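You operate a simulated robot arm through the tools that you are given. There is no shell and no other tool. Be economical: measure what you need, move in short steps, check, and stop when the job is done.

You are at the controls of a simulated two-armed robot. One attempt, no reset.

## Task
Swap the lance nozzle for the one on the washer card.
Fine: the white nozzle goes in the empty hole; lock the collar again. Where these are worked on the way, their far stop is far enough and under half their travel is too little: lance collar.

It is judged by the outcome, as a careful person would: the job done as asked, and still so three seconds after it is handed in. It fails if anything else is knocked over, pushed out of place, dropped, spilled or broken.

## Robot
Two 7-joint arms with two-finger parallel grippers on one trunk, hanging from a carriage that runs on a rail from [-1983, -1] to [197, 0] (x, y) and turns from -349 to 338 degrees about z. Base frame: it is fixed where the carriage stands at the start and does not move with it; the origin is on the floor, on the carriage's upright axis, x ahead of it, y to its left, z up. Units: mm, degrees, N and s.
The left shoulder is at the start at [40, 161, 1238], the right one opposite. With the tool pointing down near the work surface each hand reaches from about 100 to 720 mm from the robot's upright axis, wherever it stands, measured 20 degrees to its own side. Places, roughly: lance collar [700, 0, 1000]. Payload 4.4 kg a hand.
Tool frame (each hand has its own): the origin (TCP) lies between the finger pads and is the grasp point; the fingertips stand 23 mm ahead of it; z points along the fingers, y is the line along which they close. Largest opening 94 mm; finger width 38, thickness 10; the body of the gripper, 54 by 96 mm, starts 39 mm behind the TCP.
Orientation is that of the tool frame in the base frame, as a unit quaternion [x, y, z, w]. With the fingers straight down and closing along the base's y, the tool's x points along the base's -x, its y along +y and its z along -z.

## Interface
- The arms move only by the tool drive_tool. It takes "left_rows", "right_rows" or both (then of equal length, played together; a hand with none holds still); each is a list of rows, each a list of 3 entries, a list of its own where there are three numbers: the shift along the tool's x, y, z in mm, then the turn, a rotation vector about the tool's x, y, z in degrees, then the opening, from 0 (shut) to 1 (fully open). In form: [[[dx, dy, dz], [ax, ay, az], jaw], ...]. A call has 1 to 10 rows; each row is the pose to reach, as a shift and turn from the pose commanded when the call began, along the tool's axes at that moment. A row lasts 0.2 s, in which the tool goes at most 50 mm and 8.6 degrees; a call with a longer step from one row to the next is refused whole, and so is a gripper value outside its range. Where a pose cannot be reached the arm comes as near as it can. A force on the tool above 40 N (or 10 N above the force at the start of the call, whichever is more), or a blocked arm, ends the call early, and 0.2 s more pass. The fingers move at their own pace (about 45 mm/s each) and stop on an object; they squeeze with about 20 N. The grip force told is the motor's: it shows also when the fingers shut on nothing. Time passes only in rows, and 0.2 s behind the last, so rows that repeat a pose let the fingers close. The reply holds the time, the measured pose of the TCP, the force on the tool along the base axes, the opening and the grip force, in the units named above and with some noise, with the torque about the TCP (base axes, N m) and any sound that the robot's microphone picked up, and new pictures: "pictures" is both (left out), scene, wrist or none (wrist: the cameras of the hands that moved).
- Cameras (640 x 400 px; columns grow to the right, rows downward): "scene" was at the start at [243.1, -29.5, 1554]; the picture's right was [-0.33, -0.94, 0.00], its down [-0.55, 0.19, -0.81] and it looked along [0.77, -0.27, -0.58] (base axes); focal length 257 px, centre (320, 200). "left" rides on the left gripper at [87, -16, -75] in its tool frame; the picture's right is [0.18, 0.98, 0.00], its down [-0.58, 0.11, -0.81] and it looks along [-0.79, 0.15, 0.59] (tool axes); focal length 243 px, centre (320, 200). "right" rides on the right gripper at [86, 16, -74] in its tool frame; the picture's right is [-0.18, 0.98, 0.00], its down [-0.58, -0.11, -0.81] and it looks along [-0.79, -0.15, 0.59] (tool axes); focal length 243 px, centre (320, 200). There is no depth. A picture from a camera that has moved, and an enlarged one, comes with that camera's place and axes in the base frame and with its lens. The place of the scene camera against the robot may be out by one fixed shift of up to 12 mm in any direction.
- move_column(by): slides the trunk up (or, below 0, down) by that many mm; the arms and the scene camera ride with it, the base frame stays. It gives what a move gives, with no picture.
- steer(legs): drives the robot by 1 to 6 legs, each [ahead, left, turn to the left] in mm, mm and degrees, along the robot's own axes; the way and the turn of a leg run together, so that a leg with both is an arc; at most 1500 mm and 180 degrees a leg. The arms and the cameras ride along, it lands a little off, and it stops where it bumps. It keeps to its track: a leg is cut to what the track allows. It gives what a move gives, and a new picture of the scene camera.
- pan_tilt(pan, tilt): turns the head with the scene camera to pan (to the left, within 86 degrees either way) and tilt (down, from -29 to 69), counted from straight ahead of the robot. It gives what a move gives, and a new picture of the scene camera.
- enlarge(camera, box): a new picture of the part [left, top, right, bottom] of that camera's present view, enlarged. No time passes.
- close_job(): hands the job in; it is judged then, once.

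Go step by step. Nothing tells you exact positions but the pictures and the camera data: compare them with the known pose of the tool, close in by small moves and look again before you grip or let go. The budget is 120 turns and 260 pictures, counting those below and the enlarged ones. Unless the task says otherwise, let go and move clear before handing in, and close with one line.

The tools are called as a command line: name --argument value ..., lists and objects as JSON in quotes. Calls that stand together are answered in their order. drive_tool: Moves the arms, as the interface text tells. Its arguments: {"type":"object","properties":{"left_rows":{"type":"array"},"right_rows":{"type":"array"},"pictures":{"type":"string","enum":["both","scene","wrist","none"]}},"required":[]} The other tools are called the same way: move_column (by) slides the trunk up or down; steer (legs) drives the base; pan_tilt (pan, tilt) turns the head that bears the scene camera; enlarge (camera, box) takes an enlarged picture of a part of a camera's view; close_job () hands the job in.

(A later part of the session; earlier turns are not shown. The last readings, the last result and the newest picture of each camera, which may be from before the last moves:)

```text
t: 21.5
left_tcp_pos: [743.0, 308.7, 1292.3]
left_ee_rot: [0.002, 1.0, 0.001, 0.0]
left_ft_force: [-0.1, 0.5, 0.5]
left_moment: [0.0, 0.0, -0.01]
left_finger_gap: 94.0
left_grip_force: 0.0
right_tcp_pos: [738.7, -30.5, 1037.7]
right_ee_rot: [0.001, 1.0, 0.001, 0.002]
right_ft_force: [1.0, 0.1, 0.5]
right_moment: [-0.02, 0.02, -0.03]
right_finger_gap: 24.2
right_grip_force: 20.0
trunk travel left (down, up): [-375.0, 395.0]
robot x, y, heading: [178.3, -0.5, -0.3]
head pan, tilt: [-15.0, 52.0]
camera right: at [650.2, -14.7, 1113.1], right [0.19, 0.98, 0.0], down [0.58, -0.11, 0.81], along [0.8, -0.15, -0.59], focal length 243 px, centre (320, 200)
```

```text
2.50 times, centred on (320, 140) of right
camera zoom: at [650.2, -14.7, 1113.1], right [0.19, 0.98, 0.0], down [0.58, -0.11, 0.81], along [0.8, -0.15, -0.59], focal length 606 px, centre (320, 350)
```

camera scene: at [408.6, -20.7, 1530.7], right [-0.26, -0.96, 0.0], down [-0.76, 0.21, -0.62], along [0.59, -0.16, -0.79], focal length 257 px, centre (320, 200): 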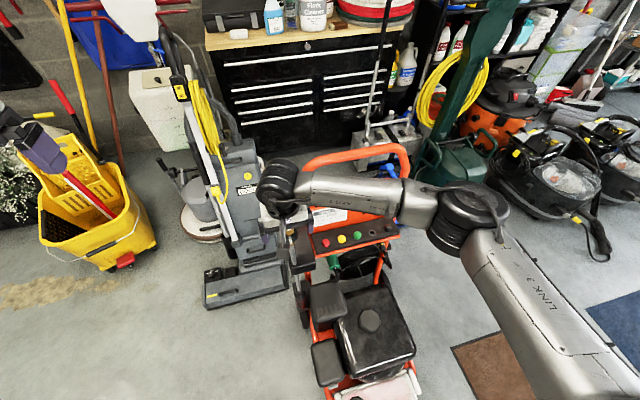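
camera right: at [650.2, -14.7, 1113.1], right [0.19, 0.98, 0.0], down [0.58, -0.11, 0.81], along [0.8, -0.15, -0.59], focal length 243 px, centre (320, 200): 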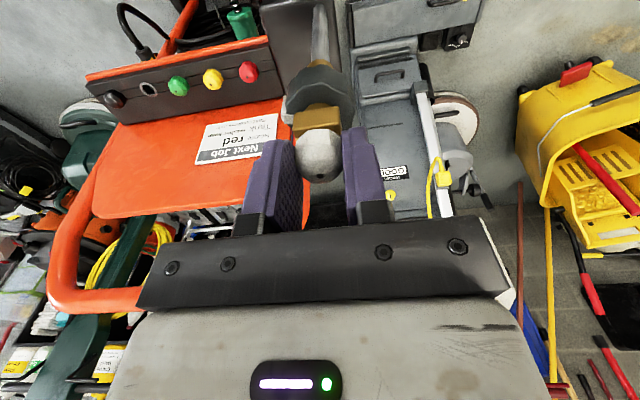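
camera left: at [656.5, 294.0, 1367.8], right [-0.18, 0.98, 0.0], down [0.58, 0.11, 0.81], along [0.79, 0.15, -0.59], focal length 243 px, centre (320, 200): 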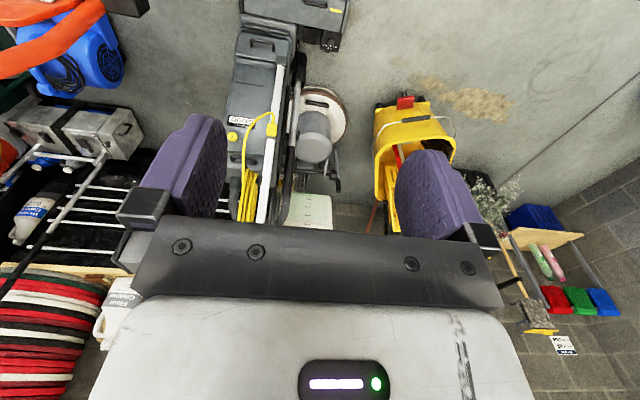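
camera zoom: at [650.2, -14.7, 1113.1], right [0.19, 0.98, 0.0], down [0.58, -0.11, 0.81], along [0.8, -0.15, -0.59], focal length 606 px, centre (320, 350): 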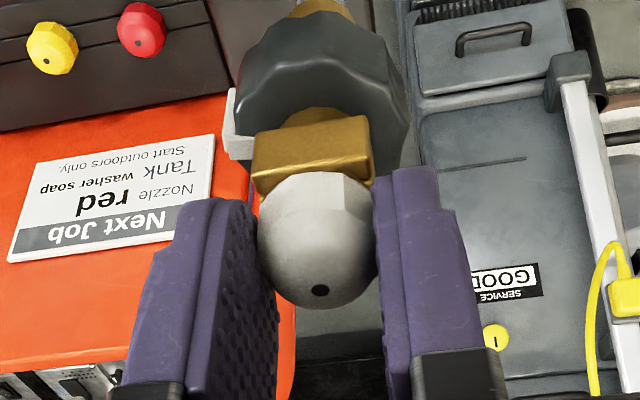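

Cap gripped, gap 24 mm. Now a gentle lift of 15 mm to see if it comes free.

drive_tool --right_rows '[[[0, 0, -3], [0, 0, 0], 0.05], [[0, 0, -6], [0, 0, 0], 0.05], [[0, 0, -10], [0, 0, 0], 0.05], [[0, 0, -15], [0, 0, 0], 0.05]]' --pictures "wrist"

enlarge --camera "right" --box '[220, 60, 420, 220]'

```text
t: 22.5
left_tcp_pos: [743.2, 307.7, 1292.6]
left_ee_rot: [0.002, 1.0, 0.0, 0.0]
left_ft_force: [0.1, -0.1, -0.3]
left_moment: [0.05, 0.0, 0.03]
left_finger_gap: 93.9
left_grip_force: 0.0
right_tcp_pos: [739.0, -31.8, 1053.4]
right_ee_rot: [0.001, 1.0, -0.001, 0.003]
right_ft_force: [-0.2, 0.7, 0.5]
right_moment: [-0.01, -0.03, 0.03]
right_finger_gap: 24.4
right_grip_force: 20.3
trunk travel left (down, up): [-375.0, 395.0]
robot x, y, heading: [173.4, -3.1, -0.2]
head pan, tilt: [-15.0, 52.0]
camera right: at [651.8, -15.1, 1127.2], right [0.19, 0.98, 0.0], down [0.58, -0.11, 0.81], along [0.8, -0.15, -0.59], focal length 243 px, centre (320, 200)
```

right: 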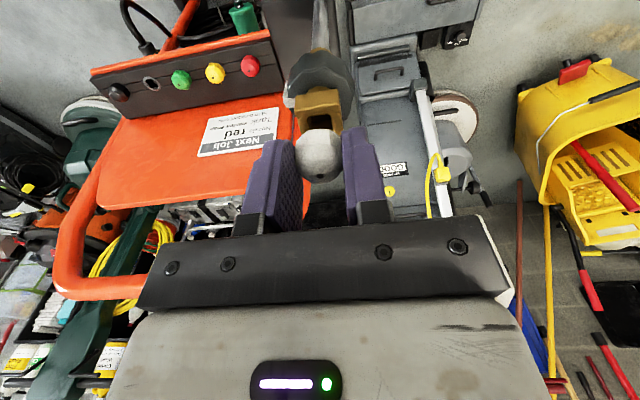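

```text
2.50 times, centred on (320, 140) of right
camera zoom: at [651.8, -15.1, 1127.2], right [0.19, 0.98, 0.0], down [0.58, -0.11, 0.81], along [0.8, -0.15, -0.59], focal length 606 px, centre (320, 350)
```

zoom: 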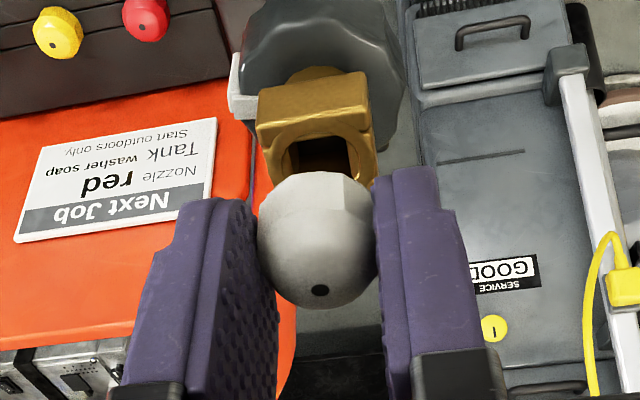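

The white nozzle is free of its square socket. I'll lift it clear and check it.

drive_tool --right_rows '[[[0, 0, -25], [0, 0, 0], 0.05], [[0, 0, -50], [0, 0, 0], 0.05], [[0, 0, -70], [0, 0, 0], 0.05]]' --pictures "wrist"

enlarge --camera "right" --box '[220, 20, 420, 220]'

enlarge --camera "right" --box '[40, 40, 296, 200]'

```text
t: 23.3
left_tcp_pos: [743.5, 308.8, 1292.7]
left_ee_rot: [0.001, 1.0, 0.0, 0.0]
left_ft_force: [0.2, 0.3, 0.8]
left_moment: [0.04, 0.04, -0.01]
left_finger_gap: 93.8
left_grip_force: 0.1
right_tcp_pos: [737.0, -31.1, 1125.7]
right_ee_rot: [0.001, 1.0, 0.0, 0.002]
right_ft_force: [0.6, -0.3, 0.0]
right_moment: [-0.02, -0.04, -0.01]
right_finger_gap: 24.3
right_grip_force: 20.3
trunk travel left (down, up): [-375.0, 395.0]
robot x, y, heading: [174.9, -1.0, -0.3]
head pan, tilt: [-15.0, 52.0]
camera right: at [649.3, -14.4, 1199.5], right [0.19, 0.98, 0.0], down [0.58, -0.11, 0.81], along [0.8, -0.15, -0.59], focal length 243 px, centre (320, 200)
```

right: 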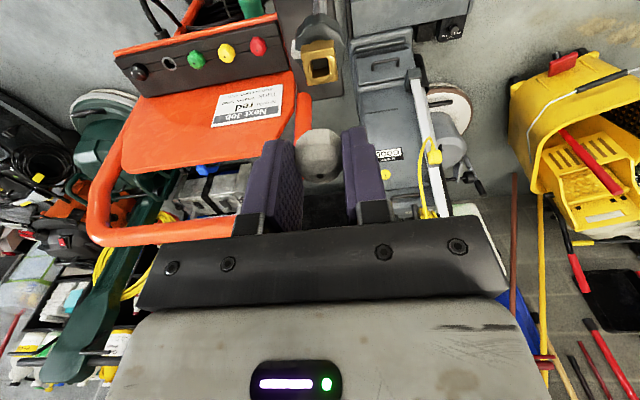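

```text
2.00 times, centred on (320, 120) of right
camera zoom: at [649.3, -14.4, 1199.5], right [0.19, 0.98, 0.0], down [0.58, -0.11, 0.81], along [0.8, -0.15, -0.59], focal length 485 px, centre (320, 360)
```

zoom: 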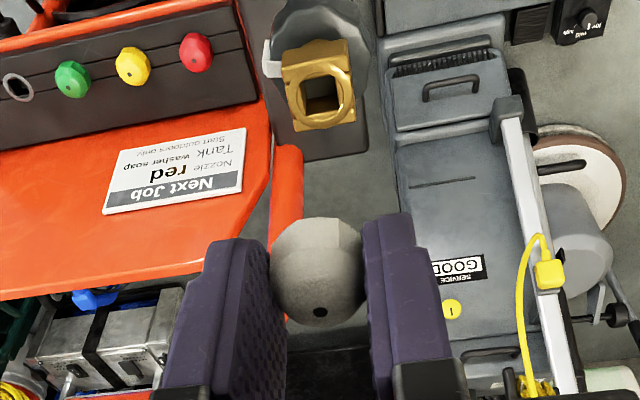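

```text
2.50 times, centred on (168, 120) of right
camera zoom: at [649.3, -14.4, 1199.5], right [0.19, 0.98, 0.0], down [0.58, -0.11, 0.81], along [0.8, -0.15, -0.59], focal length 606 px, centre (700, 400)
```

zoom: 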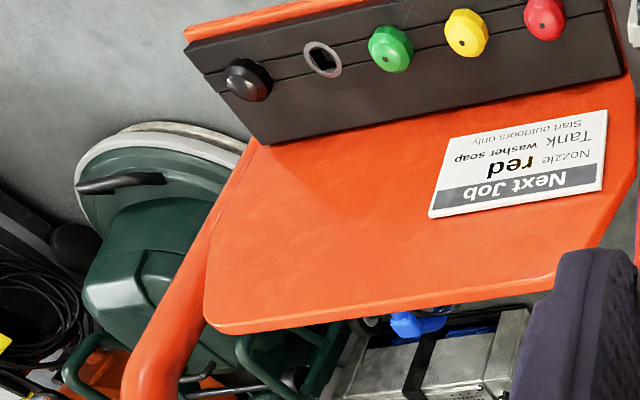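

The white nozzle hangs cleanly in the grip. I'll carry it to a viewing spot in front of and above the empty hole.

drive_tool --right_rows '[[[0, -45, 0], [0, 0, 0], 0.05], [[0, -90, 0], [0, 0, 0], 0.05], [[0, -135, 0], [0, 0, 0], 0.05], [[0, -180, 0], [0, 0, 0], 0.05], [[0, -225, 0], [0, 0, 0], 0.05], [[0, -265, 20], [0, 0, 0], 0.05], [[0, -287, 60], [0, 0, 0], 0.05], [[0, -287, 105], [0, 0, 0], 0.05], [[0, -287, 150], [0, 0, 0], 0.05], [[0, -287, 190], [0, 0, 0], 0.05]]'

enlarge --camera "right" --box '[180, 0, 460, 200]'

enlarge --camera "scene" --box '[290, 150, 434, 240]'

```text
t: 25.5
left_tcp_pos: [742.0, 308.8, 1292.5]
left_ee_rot: [0.002, 1.0, 0.0, 0.0]
left_ft_force: [-0.1, 0.8, 0.4]
left_moment: [0.01, 0.02, 0.04]
left_finger_gap: 93.8
left_grip_force: 0.1
right_tcp_pos: [740.4, -317.8, 933.0]
right_ee_rot: [-0.001, 1.0, 0.0, 0.002]
right_ft_force: [-0.7, 0.8, -0.9]
right_moment: [-0.01, 0.0, 0.03]
right_finger_gap: 24.2
right_grip_force: 20.3
trunk travel left (down, up): [-375.0, 395.0]
robot x, y, heading: [178.4, -0.8, -0.2]
head pan, tilt: [-15.0, 52.0]
camera scene: at [408.4, -20.5, 1530.7], right [-0.26, -0.96, 0.0], down [-0.76, 0.21, -0.62], along [0.59, -0.16, -0.79], focal length 257 px, centre (320, 200)
camera right: at [653.2, -301.4, 1006.1], right [0.18, 0.98, 0.0], down [0.58, -0.11, 0.81], along [0.8, -0.15, -0.59], focal length 243 px, centre (320, 200)
```

scene: 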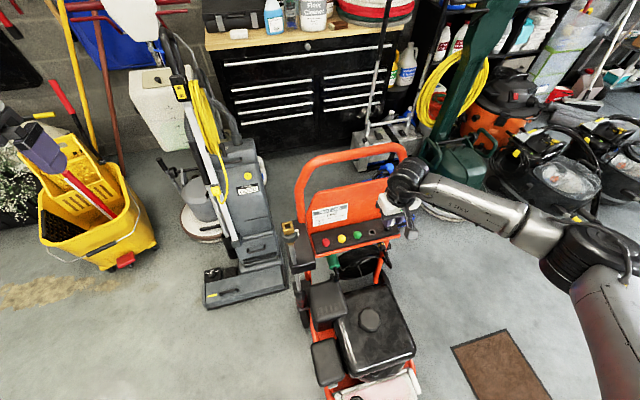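
right: 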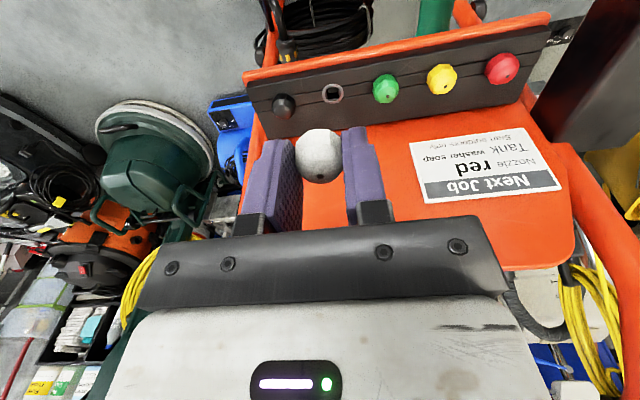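

```text
2.00 times, centred on (320, 100) of right
camera zoom: at [653.2, -301.4, 1006.1], right [0.18, 0.98, 0.0], down [0.58, -0.11, 0.81], along [0.8, -0.15, -0.59], focal length 485 px, centre (320, 400)
```

zoom: 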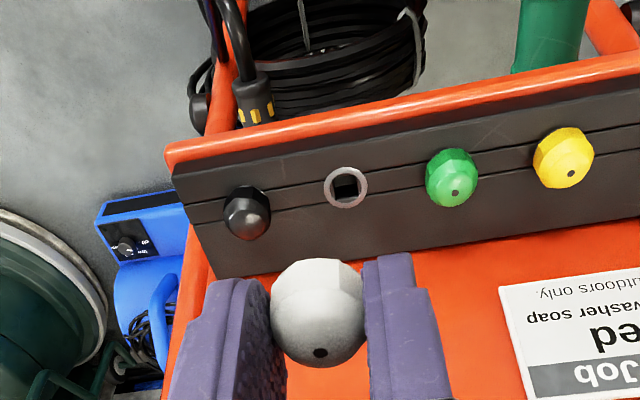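

```text
4.44 times, centred on (362, 195) of scene
camera zoom: at [408.4, -20.5, 1530.7], right [-0.26, -0.96, 0.0], down [-0.76, 0.21, -0.62], along [0.59, -0.16, -0.79], focal length 1140 px, centre (133, 222)
```

zoom: 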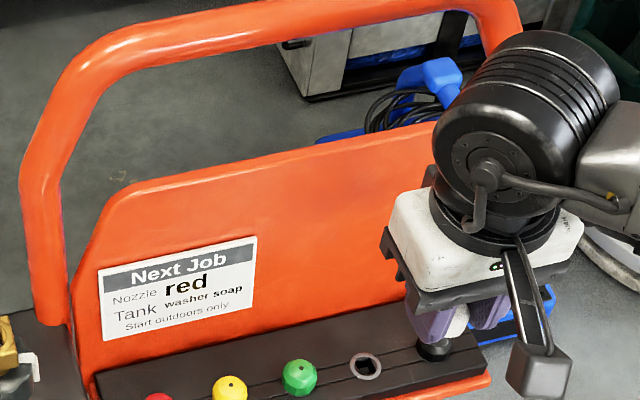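

The hole triangulates to about (800.5,-314.5,752), on a panel that is flat and square to the base axes to within about 1°. I'll move the nozzle above it with a margin and re-aim.

drive_tool --right_rows '[[[-30, 1, 20], [0, 0, 0], 0.05], [[-60, 3, 40], [0, 0, 0], 0.05], [[-60, 3, 75], [0, 0, 0], 0.05], [[-60, 3, 105], [0, 0, 0], 0.05], [[-60, 3, 118], [0, 0, 0], 0.05], [[-60, 3, 118], [0, 0, 0], 0.05]]' --pictures "both"

enlarge --camera "right" --box '[240, 60, 400, 200]'

enlarge --camera "scene" --box '[310, 190, 430, 265]'

```text
t: 26.9
left_tcp_pos: [743.8, 310.0, 1292.8]
left_ee_rot: [0.001, 1.0, 0.0, -0.001]
left_ft_force: [0.0, -0.5, 0.0]
left_moment: [0.0, 0.0, -0.01]
left_finger_gap: 94.0
left_grip_force: 0.0
right_tcp_pos: [798.8, -316.3, 817.0]
right_ee_rot: [0.0, 1.0, 0.0, 0.002]
right_ft_force: [0.7, -0.1, 0.3]
right_moment: [0.0, -0.02, 0.02]
right_finger_gap: 24.3
right_grip_force: 19.7
trunk travel left (down, up): [-375.0, 395.0]
robot x, y, heading: [174.2, 0.5, -0.2]
head pan, tilt: [-15.0, 52.0]
camera scene: at [408.7, -20.7, 1530.8], right [-0.26, -0.96, 0.0], down [-0.76, 0.21, -0.62], along [0.59, -0.16, -0.79], focal length 257 px, centre (320, 200)
camera right: at [711.9, -298.9, 890.8], right [0.18, 0.98, 0.0], down [0.58, -0.11, 0.81], along [0.8, -0.15, -0.59], focal length 243 px, centre (320, 200)
```

scene: 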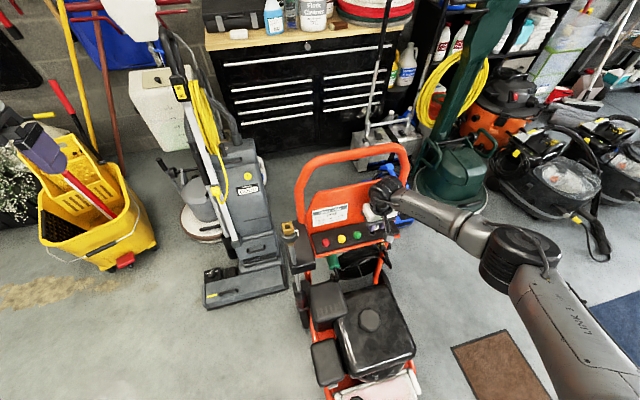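
right: 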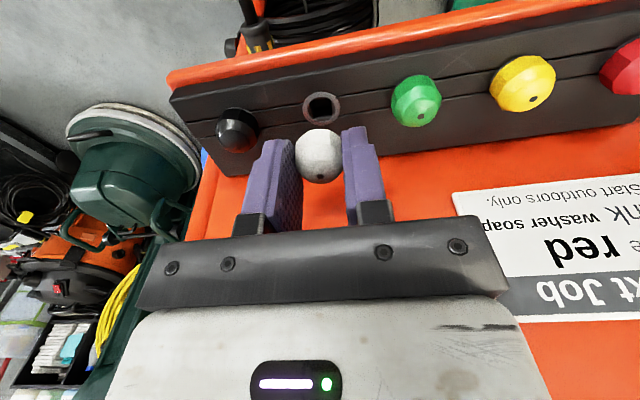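

```text
2.86 times, centred on (320, 130) of right
camera zoom: at [711.9, -298.9, 890.8], right [0.18, 0.98, 0.0], down [0.58, -0.11, 0.81], along [0.8, -0.15, -0.59], focal length 693 px, centre (320, 400)
```

zoom: 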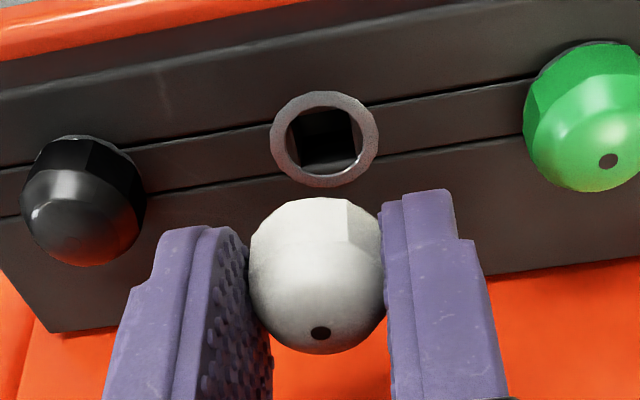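

```text
5.33 times, centred on (370, 228) of scene
camera zoom: at [408.7, -20.7, 1530.8], right [-0.26, -0.96, 0.0], down [-0.76, 0.21, -0.62], along [0.59, -0.16, -0.79], focal length 1368 px, centre (53, 53)
```

zoom: 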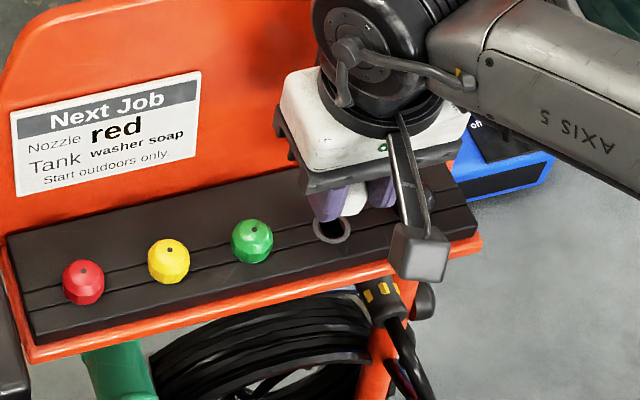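

The hole is at (801.5,-314.8) and the nozzle axis is now at about (797.9,-315). I'll shift 3.6 mm in +x and lower partway.

drive_tool --right_rows '[[[-3.6, 0, 0], [0, 0, 0], 0.05], [[-3.6, 0, 8], [0, 0, 0], 0.05], [[-3.6, 0, 14], [0, 0, 0], 0.05], [[-3.6, 0, 18], [0, 0, 0], 0.05]]' --pictures "wrist"

enlarge --camera "right" --box '[240, 60, 400, 200]'

enlarge --camera "scene" --box '[346, 205, 410, 245]'

```text
t: 27.9
left_tcp_pos: [743.4, 308.9, 1292.1]
left_ee_rot: [0.002, 1.0, 0.0, 0.001]
left_ft_force: [1.2, -0.3, 0.3]
left_moment: [-0.02, -0.03, 0.02]
left_finger_gap: 94.1
left_grip_force: 0.1
right_tcp_pos: [802.0, -316.0, 799.4]
right_ee_rot: [0.001, 1.0, 0.001, 0.002]
right_ft_force: [-1.2, 0.5, -0.1]
right_moment: [0.0, 0.04, 0.01]
right_finger_gap: 24.3
right_grip_force: 20.1
trunk travel left (down, up): [-375.0, 395.0]
robot x, y, heading: [177.2, -4.9, -0.2]
head pan, tilt: [-15.0, 52.0]
camera right: at [715.6, -299.3, 873.5], right [0.18, 0.98, 0.0], down [0.58, -0.11, 0.81], along [0.8, -0.15, -0.59], focal length 243 px, centre (320, 200)
```

right: 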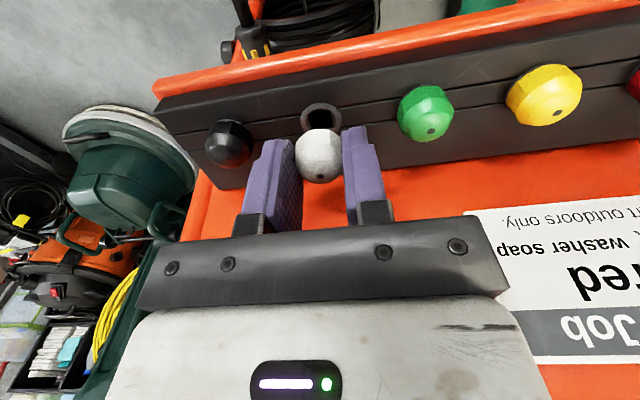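

```text
2.86 times, centred on (320, 130) of right
camera zoom: at [715.6, -299.3, 873.5], right [0.18, 0.98, 0.0], down [0.58, -0.11, 0.81], along [0.8, -0.15, -0.59], focal length 693 px, centre (320, 400)
```

zoom: 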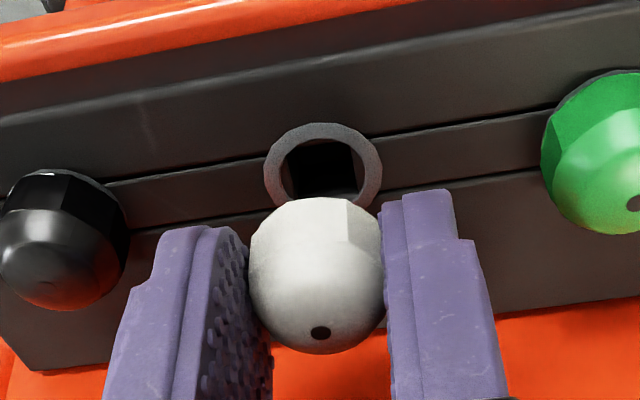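

```text
10.00 times, centred on (378, 225) of scene
camera zoom: at [408.6, -20.7, 1530.7], right [-0.26, -0.96, 0.0], down [-0.76, 0.21, -0.62], along [0.59, -0.16, -0.79], focal length 2566 px, centre (-260, -50)
```

zoom: 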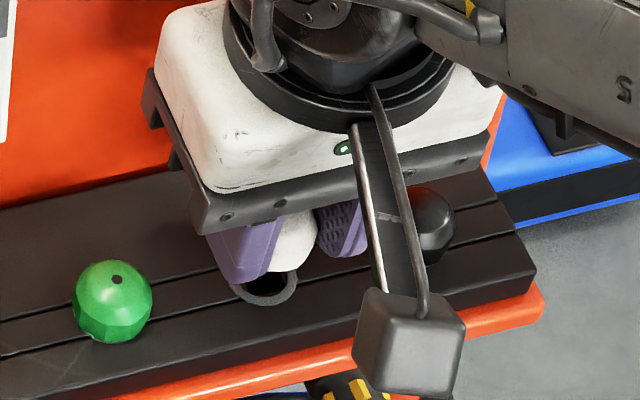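

Ring centre (802.0,-315.0) and nozzle (801.1,-314.7) agree to within a millimetre. I'll nudge 0.6 mm in +x and lower toward seating, watching the force.

drive_tool --right_rows '[[[-0.6, 0, 4], [0, 0, 0], 0.05], [[-0.6, 0, 8], [0, 0, 0], 0.05], [[-0.6, 0, 12], [0, 0, 0], 0.05], [[-0.6, 0, 15], [0, 0, 0], 0.05]]' --pictures "wrist"

enlarge --camera "right" --box '[240, 60, 400, 200]'

```text
t: 28.9
left_tcp_pos: [742.4, 308.7, 1293.2]
left_ee_rot: [0.002, 1.0, 0.0, 0.0]
left_ft_force: [-0.3, 0.0, -0.4]
left_moment: [-0.02, 0.01, 0.02]
left_finger_gap: 94.2
left_grip_force: 0.0
right_tcp_pos: [804.4, -315.9, 782.5]
right_ee_rot: [0.0, 1.0, -0.001, 0.003]
right_ft_force: [0.4, 0.9, 0.4]
right_moment: [-0.01, 0.01, 0.02]
right_finger_gap: 24.7
right_grip_force: 19.8
trunk travel left (down, up): [-375.0, 395.0]
robot x, y, heading: [174.2, 0.3, -0.2]
head pan, tilt: [-15.0, 52.0]
camera right: at [716.1, -299.2, 857.7], right [0.18, 0.98, 0.0], down [0.58, -0.11, 0.81], along [0.8, -0.15, -0.59], focal length 243 px, centre (320, 200)
```

right: 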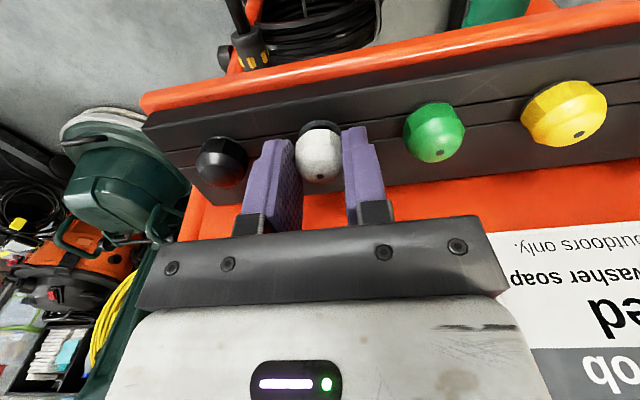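

```text
2.86 times, centred on (320, 130) of right
camera zoom: at [716.1, -299.2, 857.7], right [0.18, 0.98, 0.0], down [0.58, -0.11, 0.81], along [0.8, -0.15, -0.59], focal length 693 px, centre (320, 400)
```

zoom: 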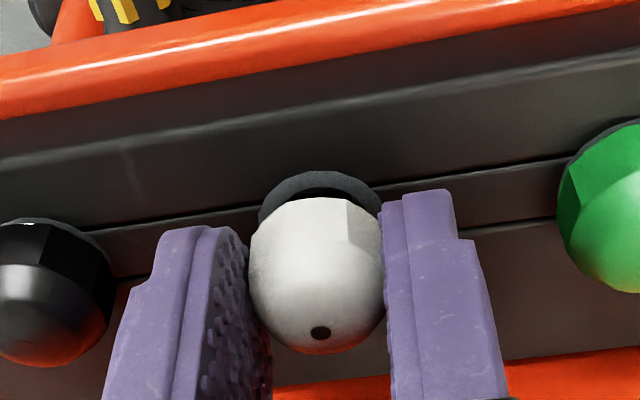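

No contact force yet and the alignment looks right. I'll continue down in small steps.

drive_tool --right_rows '[[[0, 0, 2], [0, 0, 0], 0.05], [[0, 0, 4], [0, 0, 0], 0.05], [[0, 0, 6], [0, 0, 0], 0.05], [[0, 0, 8], [0, 0, 0], 0.05]]' --pictures "wrist"

enlarge --camera "right" --box '[240, 60, 400, 200]'

```text
t: 29.9
left_tcp_pos: [744.3, 308.1, 1294.2]
left_ee_rot: [0.001, 1.0, -0.001, -0.001]
left_ft_force: [-0.3, -0.3, 0.3]
left_moment: [-0.01, 0.01, -0.01]
left_finger_gap: 94.1
left_grip_force: 0.1
right_tcp_pos: [804.4, -315.8, 776.4]
right_ee_rot: [0.0, 1.0, 0.0, 0.003]
right_ft_force: [-4.7, 2.3, 16.1]
right_moment: [0.07, 0.14, 0.01]
right_finger_gap: 24.5
right_grip_force: 19.6
trunk travel left (down, up): [-375.0, 395.0]
robot x, y, heading: [173.2, -3.0, -0.3]
head pan, tilt: [-15.0, 52.0]
camera right: at [716.8, -298.7, 850.2], right [0.19, 0.98, 0.0], down [0.58, -0.11, 0.81], along [0.8, -0.15, -0.59], focal length 243 px, centre (320, 200)
```

right: 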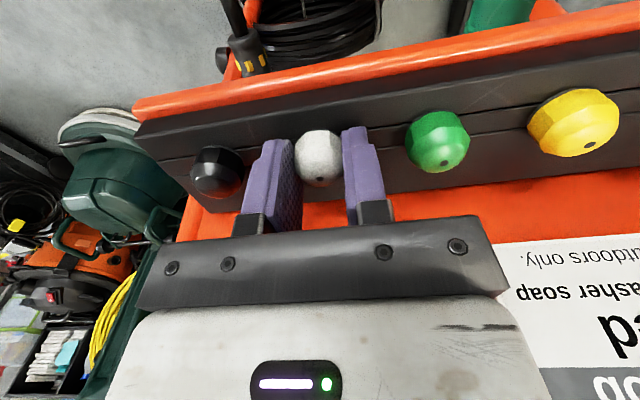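

```text
2.86 times, centred on (320, 130) of right
camera zoom: at [716.8, -298.7, 850.2], right [0.19, 0.98, 0.0], down [0.58, -0.11, 0.81], along [0.8, -0.15, -0.59], focal length 693 px, centre (320, 400)
```

zoom: 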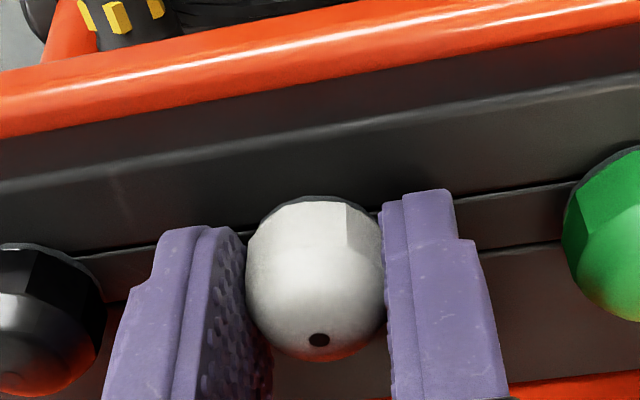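

16 N at z 776, which matches the expected seating height. I'll release and look at it from above.

drive_tool --right_rows '[[[0, 0, -1], [0, 0, 0], 0.15], [[0, 0, -1], [0, 0, 0], 0.45], [[0, 0, -1], [0, 0, 0], 0.5], [[0, 0, -1], [0, 0, 0], 0.5], [[0, 0, -25], [0, 0, 0], 0.5], [[0, 0, -60], [0, 0, 0], 0.5]]' --pictures "wrist"

enlarge --camera "right" --box '[180, 40, 500, 200]'

enlarge --camera "scene" --box '[306, 205, 402, 265]'

```text
t: 31.3
left_tcp_pos: [743.7, 308.6, 1293.4]
left_ee_rot: [0.002, 1.0, 0.001, 0.0]
left_ft_force: [0.4, 0.6, 0.4]
left_moment: [0.02, -0.02, 0.02]
left_finger_gap: 93.7
left_grip_force: 0.0
right_tcp_pos: [803.0, -316.2, 835.7]
right_ee_rot: [0.001, 1.0, -0.001, 0.003]
right_ft_force: [0.3, -0.7, 0.0]
right_moment: [0.03, 0.01, 0.0]
right_finger_gap: 46.9
right_grip_force: 0.1
trunk travel left (down, up): [-375.0, 395.0]
robot x, y, heading: [177.3, 2.8, -0.5]
head pan, tilt: [-15.0, 52.0]
camera right: at [715.0, -299.2, 909.0], right [0.19, 0.98, 0.0], down [0.58, -0.11, 0.81], along [0.8, -0.15, -0.59], focal length 243 px, centre (320, 200)
```

right: 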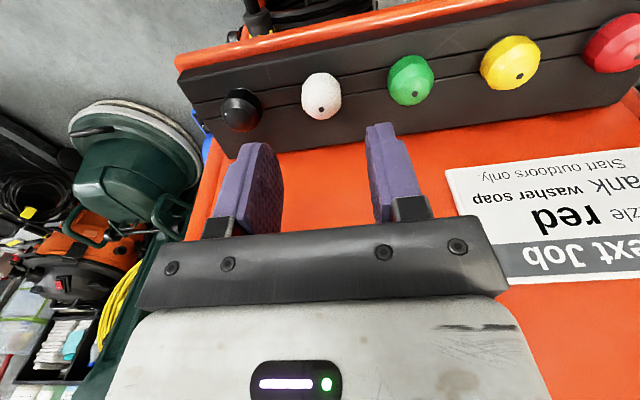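

```text
2.00 times, centred on (340, 120) of right
camera zoom: at [715.0, -299.2, 909.0], right [0.19, 0.98, 0.0], down [0.58, -0.11, 0.81], along [0.8, -0.15, -0.59], focal length 485 px, centre (280, 360)
```

zoom: 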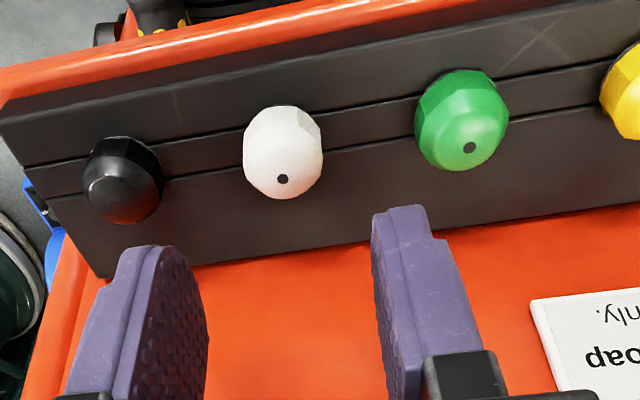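

```text
6.67 times, centred on (354, 235) of scene
camera zoom: at [408.9, -20.9, 1530.8], right [-0.26, -0.96, 0.0], down [-0.76, 0.21, -0.62], along [0.59, -0.16, -0.79], focal length 1710 px, centre (93, -33)
```

zoom: 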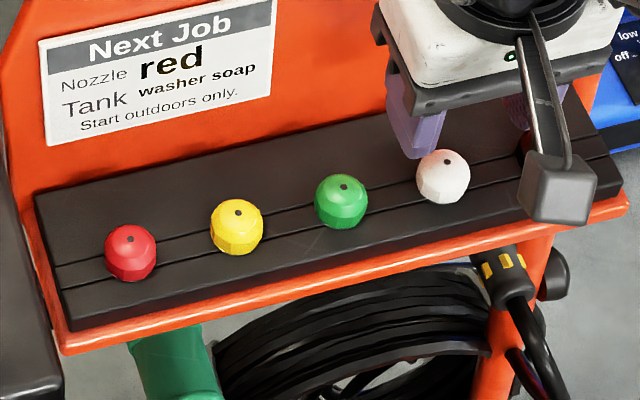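

White is seated at the same height as the others (dots at z≈775.6). Next is the red nozzle, expected near (802,-150), so I'll hover over it.

drive_tool --right_rows '[[[0, 40, -10], [0, 0, 0], 0.5], [[0, 82, -10], [0, 0, 0], 0.5], [[0, 124, -10], [0, 0, 0], 0.5], [[0, 165, -5], [0, 0, 0], 0.5], [[0, 165, 0], [0, 0, 0], 0.5]]' --pictures "wrist"

enlarge --camera "right" --box '[240, 40, 400, 180]'

```text
t: 32.5
left_tcp_pos: [742.9, 307.3, 1292.0]
left_ee_rot: [0.002, 1.0, 0.0, 0.0]
left_ft_force: [0.0, 0.0, 0.4]
left_moment: [0.01, -0.04, -0.05]
left_finger_gap: 94.1
left_grip_force: 0.1
right_tcp_pos: [802.1, -152.3, 834.0]
right_ee_rot: [0.001, 1.0, 0.0, 0.003]
right_ft_force: [0.0, 0.0, -0.3]
right_moment: [0.01, 0.0, 0.0]
right_finger_gap: 47.2
right_grip_force: 0.0
trunk travel left (down, up): [-375.0, 395.0]
robot x, y, heading: [172.3, 0.7, -0.3]
head pan, tilt: [-15.0, 52.0]
camera right: at [714.7, -134.8, 908.6], right [0.19, 0.98, 0.0], down [0.58, -0.11, 0.81], along [0.8, -0.15, -0.59], focal length 243 px, centre (320, 200)
```

right: 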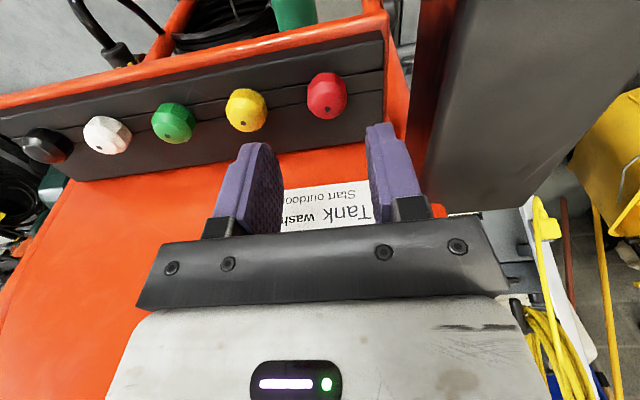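

```text
2.86 times, centred on (320, 110) of right
camera zoom: at [714.7, -134.8, 908.6], right [0.19, 0.98, 0.0], down [0.58, -0.11, 0.81], along [0.8, -0.15, -0.59], focal length 693 px, centre (320, 457)
```

zoom: 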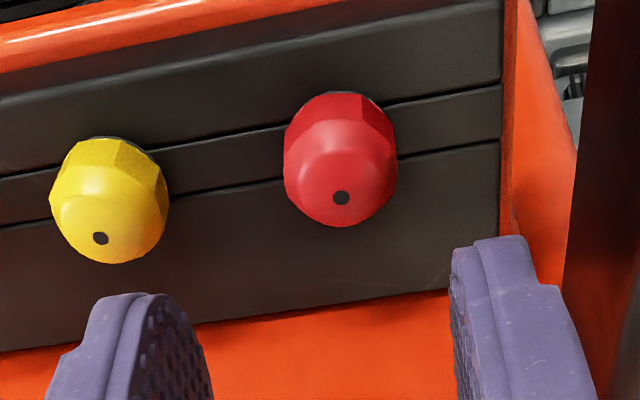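

Red dot is at about (802.4,-146.6), and the holder box (edge y≈-84, top z≈788) leaves the hand clear. I'll align and lower partway.

drive_tool --right_rows '[[[-1, 4.5, 0], [0, 0, 0], 0.5], [[-1, 4.5, 15], [0, 0, 0], 0.5], [[-1, 4.5, 30], [0, 0, 0], 0.5], [[-1, 4.5, 36], [0, 0, 0], 0.5]]' --pictures "wrist"

enlarge --camera "right" --box '[240, 60, 400, 200]'

enlarge --camera "scene" --box '[282, 195, 378, 255]'

```text
t: 33.5
left_tcp_pos: [743.9, 308.0, 1292.8]
left_ee_rot: [0.002, 1.0, -0.001, 0.0]
left_ft_force: [0.0, 0.2, -0.4]
left_moment: [0.02, 0.02, 0.01]
left_finger_gap: 93.8
left_grip_force: 0.0
right_tcp_pos: [802.4, -145.4, 798.7]
right_ee_rot: [0.001, 1.0, 0.0, 0.002]
right_ft_force: [0.9, -0.1, 0.3]
right_moment: [0.06, 0.02, -0.04]
right_finger_gap: 47.1
right_grip_force: 0.1
trunk travel left (down, up): [-375.0, 395.0]
robot x, y, heading: [176.4, 0.9, 0.0]
head pan, tilt: [-15.0, 52.0]
camera right: at [715.1, -129.4, 873.0], right [0.19, 0.98, 0.0], down [0.58, -0.11, 0.81], along [0.8, -0.15, -0.59], focal length 243 px, centre (320, 200)
```

right: 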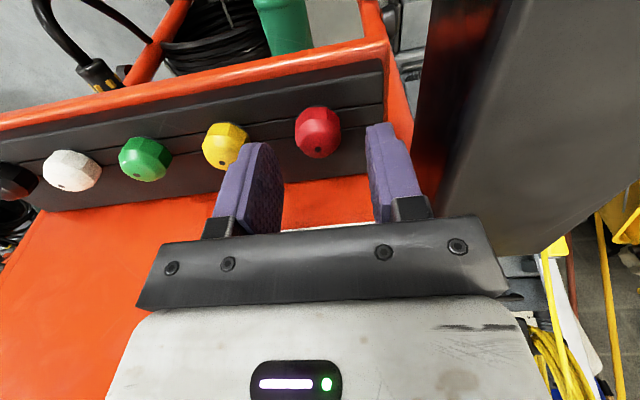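

```text
2.86 times, centred on (320, 130) of right
camera zoom: at [715.1, -129.4, 873.0], right [0.19, 0.98, 0.0], down [0.58, -0.11, 0.81], along [0.8, -0.15, -0.59], focal length 693 px, centre (320, 400)
```

zoom: 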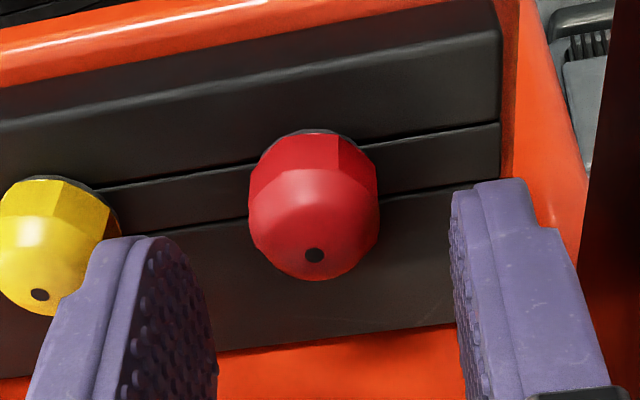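

```text
6.67 times, centred on (330, 225) of scene
camera zoom: at [408.6, -20.7, 1530.7], right [-0.26, -0.96, 0.0], down [-0.76, 0.21, -0.62], along [0.59, -0.16, -0.79], focal length 1710 px, centre (253, 33)
```

zoom: 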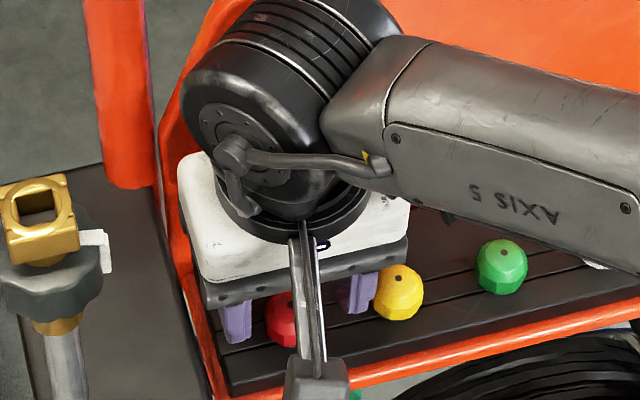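

Red axis is at (803.2,-147) and the hand is about 1 mm off in y. I'll correct, lower to grip height and close.

drive_tool --right_rows '[[[-0.8, -1.3, 0], [0, 0, 0], 0.42], [[-0.8, -1.3, 10], [0, 0, 0], 0.42], [[-0.8, -1.3, 18], [0, 0, 0], 0.42], [[-0.8, -1.3, 21.5], [0, 0, 0], 0.42], [[-0.8, -1.3, 21.5], [0, 0, 0], 0.42]]' --pictures "wrist"

enlarge --camera "right" --box '[240, 60, 400, 200]'

```text
t: 34.7
left_tcp_pos: [744.0, 308.6, 1293.6]
left_ee_rot: [0.002, 1.0, 0.0, 0.001]
left_ft_force: [-0.5, 0.0, -0.4]
left_moment: [-0.03, 0.0, 0.01]
left_finger_gap: 94.1
left_grip_force: 0.1
right_tcp_pos: [804.5, -148.0, 777.4]
right_ee_rot: [0.001, 1.0, -0.001, 0.003]
right_ft_force: [0.5, -0.2, -0.8]
right_moment: [0.02, 0.01, 0.0]
right_finger_gap: 39.4
right_grip_force: 0.1
trunk travel left (down, up): [-375.0, 395.0]
robot x, y, heading: [176.2, -3.5, -0.4]
head pan, tilt: [-15.0, 52.0]
camera right: at [717.3, -130.7, 851.6], right [0.19, 0.98, 0.0], down [0.58, -0.11, 0.81], along [0.8, -0.15, -0.59], focal length 243 px, centre (320, 200)
```

right: 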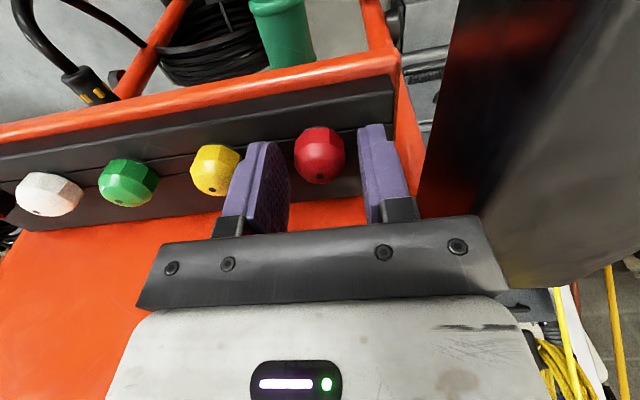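

```text
2.86 times, centred on (320, 130) of right
camera zoom: at [717.3, -130.7, 851.6], right [0.19, 0.98, 0.0], down [0.58, -0.11, 0.81], along [0.8, -0.15, -0.59], focal length 693 px, centre (320, 400)
```

zoom: 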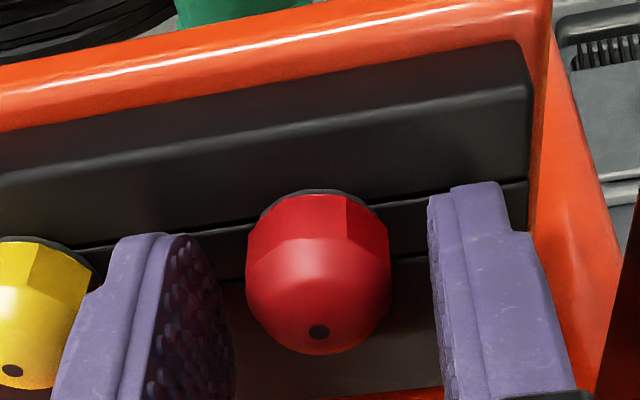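

The dot is where the white one was in the grip (319,331), so alignment is right. Closing now.

drive_tool --right_rows '[[[0, 0, 0], [0, 0, 0], 0.25], [[0, 0, 0], [0, 0, 0], 0.05], [[0, 0, 0], [0, 0, 0], 0.05], [[0, 0, 0], [0, 0, 0], 0.05], [[0, 0, 0], [0, 0, 0], 0.05]]' --pictures "wrist"

enlarge --camera "right" --box '[240, 60, 400, 200]'

```text
t: 35.9
left_tcp_pos: [743.0, 307.8, 1292.0]
left_ee_rot: [0.002, 1.0, 0.0, -0.001]
left_ft_force: [0.4, -1.4, 0.3]
left_moment: [0.03, -0.02, 0.03]
left_finger_gap: 94.3
left_grip_force: 0.0
right_tcp_pos: [805.2, -147.4, 777.4]
right_ee_rot: [0.001, 1.0, 0.0, 0.002]
right_ft_force: [1.3, 1.4, -2.4]
right_moment: [0.11, -0.03, -0.02]
right_finger_gap: 24.3
right_grip_force: 20.6
trunk travel left (down, up): [-375.0, 395.0]
robot x, y, heading: [175.2, -1.0, -0.3]
head pan, tilt: [-15.0, 52.0]
camera right: at [717.3, -130.6, 851.7], right [0.19, 0.98, 0.0], down [0.58, -0.11, 0.81], along [0.8, -0.15, -0.59], focal length 243 px, centre (320, 200)
```

right: 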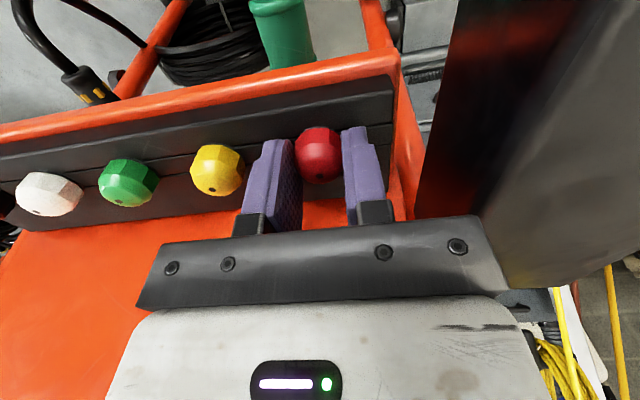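

```text
2.86 times, centred on (320, 130) of right
camera zoom: at [717.3, -130.6, 851.7], right [0.19, 0.98, 0.0], down [0.58, -0.11, 0.81], along [0.8, -0.15, -0.59], focal length 693 px, centre (320, 400)
```

zoom: 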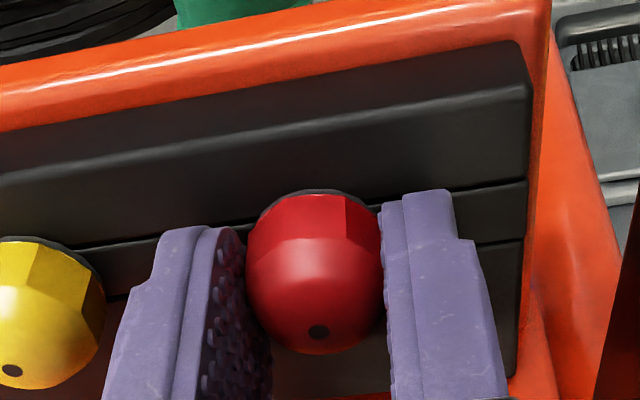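

Red is gripped with a 24.3 mm gap. I'll lift straight up out of the rack.

drive_tool --right_rows '[[[0, 0, -6], [0, 0, 0], 0.05], [[0, 0, -14], [0, 0, 0], 0.05], [[0, 0, -30], [0, 0, 0], 0.05], [[0, 0, -70], [0, 0, 0], 0.05], [[10, 0, -115], [0, 0, 0], 0.05], [[30, 0, -158], [0, 0, 0], 0.05], [[50, 0, -202], [0, 0, 0], 0.05], [[66, 0, -246], [0, 0, 0], 0.05], [[66, 0, -290], [0, 0, 0], 0.05], [[66, 0, -330], [0, 0, 0], 0.05]]' --pictures "wrist"

enlarge --camera "scene" --box '[282, 195, 410, 275]'

```text
t: 38.1
left_tcp_pos: [742.5, 308.7, 1292.4]
left_ee_rot: [0.001, 1.0, 0.0, 0.001]
left_ft_force: [0.4, 0.5, -0.7]
left_moment: [0.05, 0.0, 0.03]
left_finger_gap: 93.7
left_grip_force: 0.0
right_tcp_pos: [733.9, -146.9, 1105.8]
right_ee_rot: [0.0, 1.0, -0.001, 0.002]
right_ft_force: [0.3, 1.0, -0.2]
right_moment: [0.01, -0.01, 0.02]
right_finger_gap: 24.4
right_grip_force: 19.8
trunk travel left (down, up): [-375.0, 395.0]
robot x, y, heading: [178.3, 0.6, -0.2]
head pan, tilt: [-15.0, 52.0]
camera right: at [646.5, -130.8, 1181.1], right [0.19, 0.98, 0.0], down [0.58, -0.11, 0.81], along [0.8, -0.15, -0.59], focal length 243 px, centre (320, 200)
```

right: 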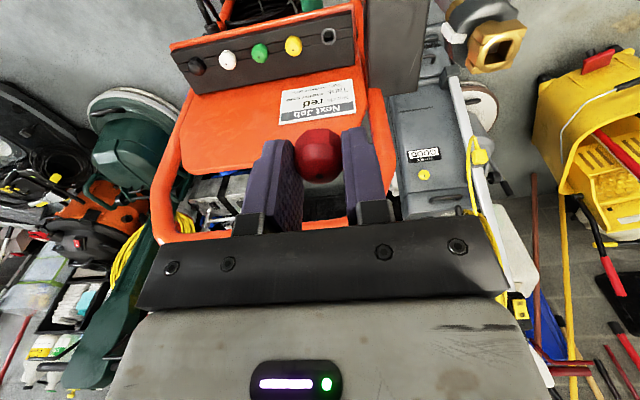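

```text
5.00 times, centred on (346, 235) of scene
camera zoom: at [408.8, -20.9, 1530.7], right [-0.26, -0.96, 0.0], down [-0.76, 0.21, -0.62], along [0.59, -0.16, -0.79], focal length 1283 px, centre (190, 25)
```

zoom: 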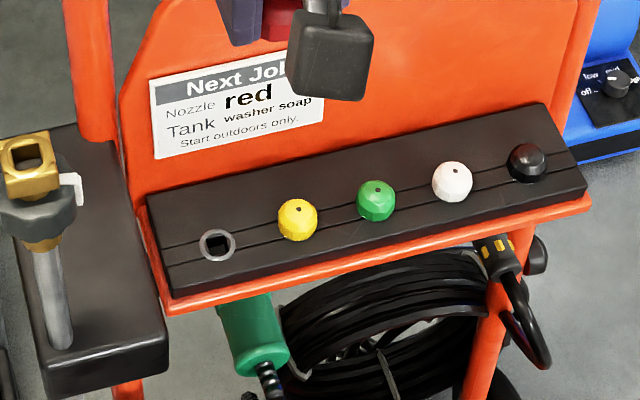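

Red is out, and the white nozzle and the rest of the rack are in order. I'll move over the lance socket.

drive_tool --right_rows '[[[-2, 40, 0], [0, 0, 0], 0.05], [[-3, 80, 0], [0, 0, 0], 0.05], [[-3.5, 115.5, 0], [0, 0, 0], 0.05], [[-3.5, 115.5, 25], [0, 0, 0], 0.05], [[-3.5, 115.5, 25], [0, 0, 0], 0.05]]' --pictures "wrist"

enlarge --camera "right" --box '[240, 60, 400, 200]'

```text
t: 39.3
left_tcp_pos: [744.4, 309.2, 1293.0]
left_ee_rot: [0.002, 1.0, 0.0, 0.0]
left_ft_force: [-0.2, 1.1, 0.5]
left_moment: [0.05, -0.01, -0.06]
left_finger_gap: 94.0
left_grip_force: 0.0
right_tcp_pos: [740.1, -29.9, 1081.1]
right_ee_rot: [0.002, 1.0, 0.0, 0.002]
right_ft_force: [0.1, 0.4, 0.1]
right_moment: [0.01, 0.03, -0.02]
right_finger_gap: 24.1
right_grip_force: 20.1
trunk travel left (down, up): [-375.0, 395.0]
robot x, y, heading: [175.2, 2.4, -0.2]
head pan, tilt: [-15.0, 52.0]
camera right: at [652.0, -13.6, 1155.0], right [0.19, 0.98, 0.0], down [0.58, -0.11, 0.81], along [0.8, -0.15, -0.59], focal length 243 px, centre (320, 200)
```

right: 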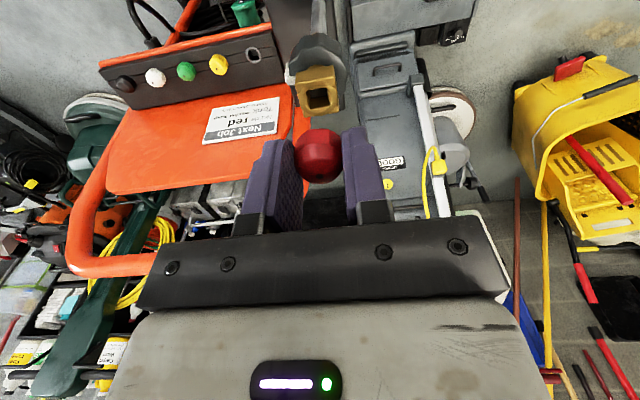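

```text
2.86 times, centred on (320, 130) of right
camera zoom: at [652.0, -13.6, 1155.0], right [0.19, 0.98, 0.0], down [0.58, -0.11, 0.81], along [0.8, -0.15, -0.59], focal length 693 px, centre (320, 400)
```

zoom: 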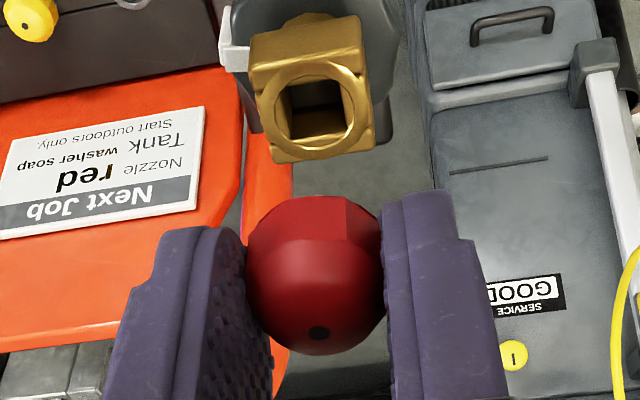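

Compared with the grip reference, the hand is about 2 mm off in x and y. I'll correct, lower a bit and check again.

drive_tool --right_rows '[[[2.2, -2, 0], [0, 0, 0], 0.05], [[2.2, -2, 10], [0, 0, 0], 0.05], [[2.2, -2, 19], [0, 0, 0], 0.05], [[2.2, -2, 19], [0, 0, 0], 0.05]]' --pictures "wrist"

enlarge --camera "right" --box '[240, 60, 400, 200]'

```text
t: 40.3
left_tcp_pos: [742.9, 308.5, 1292.9]
left_ee_rot: [0.001, 1.0, -0.001, 0.0]
left_ft_force: [0.1, 0.4, 0.6]
left_moment: [0.03, -0.02, -0.01]
left_finger_gap: 94.0
left_grip_force: 0.1
right_tcp_pos: [738.0, -32.2, 1061.9]
right_ee_rot: [0.001, 1.0, 0.0, 0.003]
right_ft_force: [0.9, 1.2, 0.3]
right_moment: [0.03, 0.0, 0.03]
right_finger_gap: 24.3
right_grip_force: 20.3
trunk travel left (down, up): [-375.0, 395.0]
robot x, y, heading: [169.3, -0.8, -0.5]
head pan, tilt: [-15.0, 52.0]
camera right: at [651.4, -15.7, 1136.4], right [0.19, 0.98, 0.0], down [0.58, -0.11, 0.81], along [0.8, -0.15, -0.59], focal length 243 px, centre (320, 200)
```

right: 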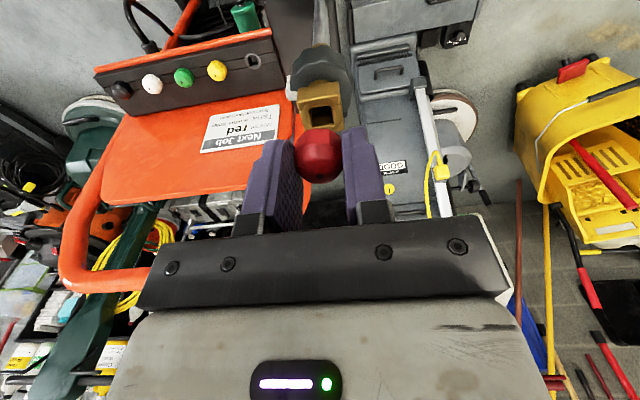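

```text
2.86 times, centred on (320, 130) of right
camera zoom: at [651.4, -15.7, 1136.4], right [0.19, 0.98, 0.0], down [0.58, -0.11, 0.81], along [0.8, -0.15, -0.59], focal length 693 px, centre (320, 400)
```

zoom: 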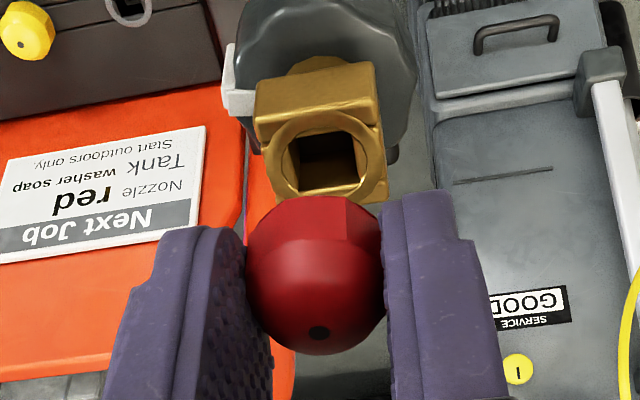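

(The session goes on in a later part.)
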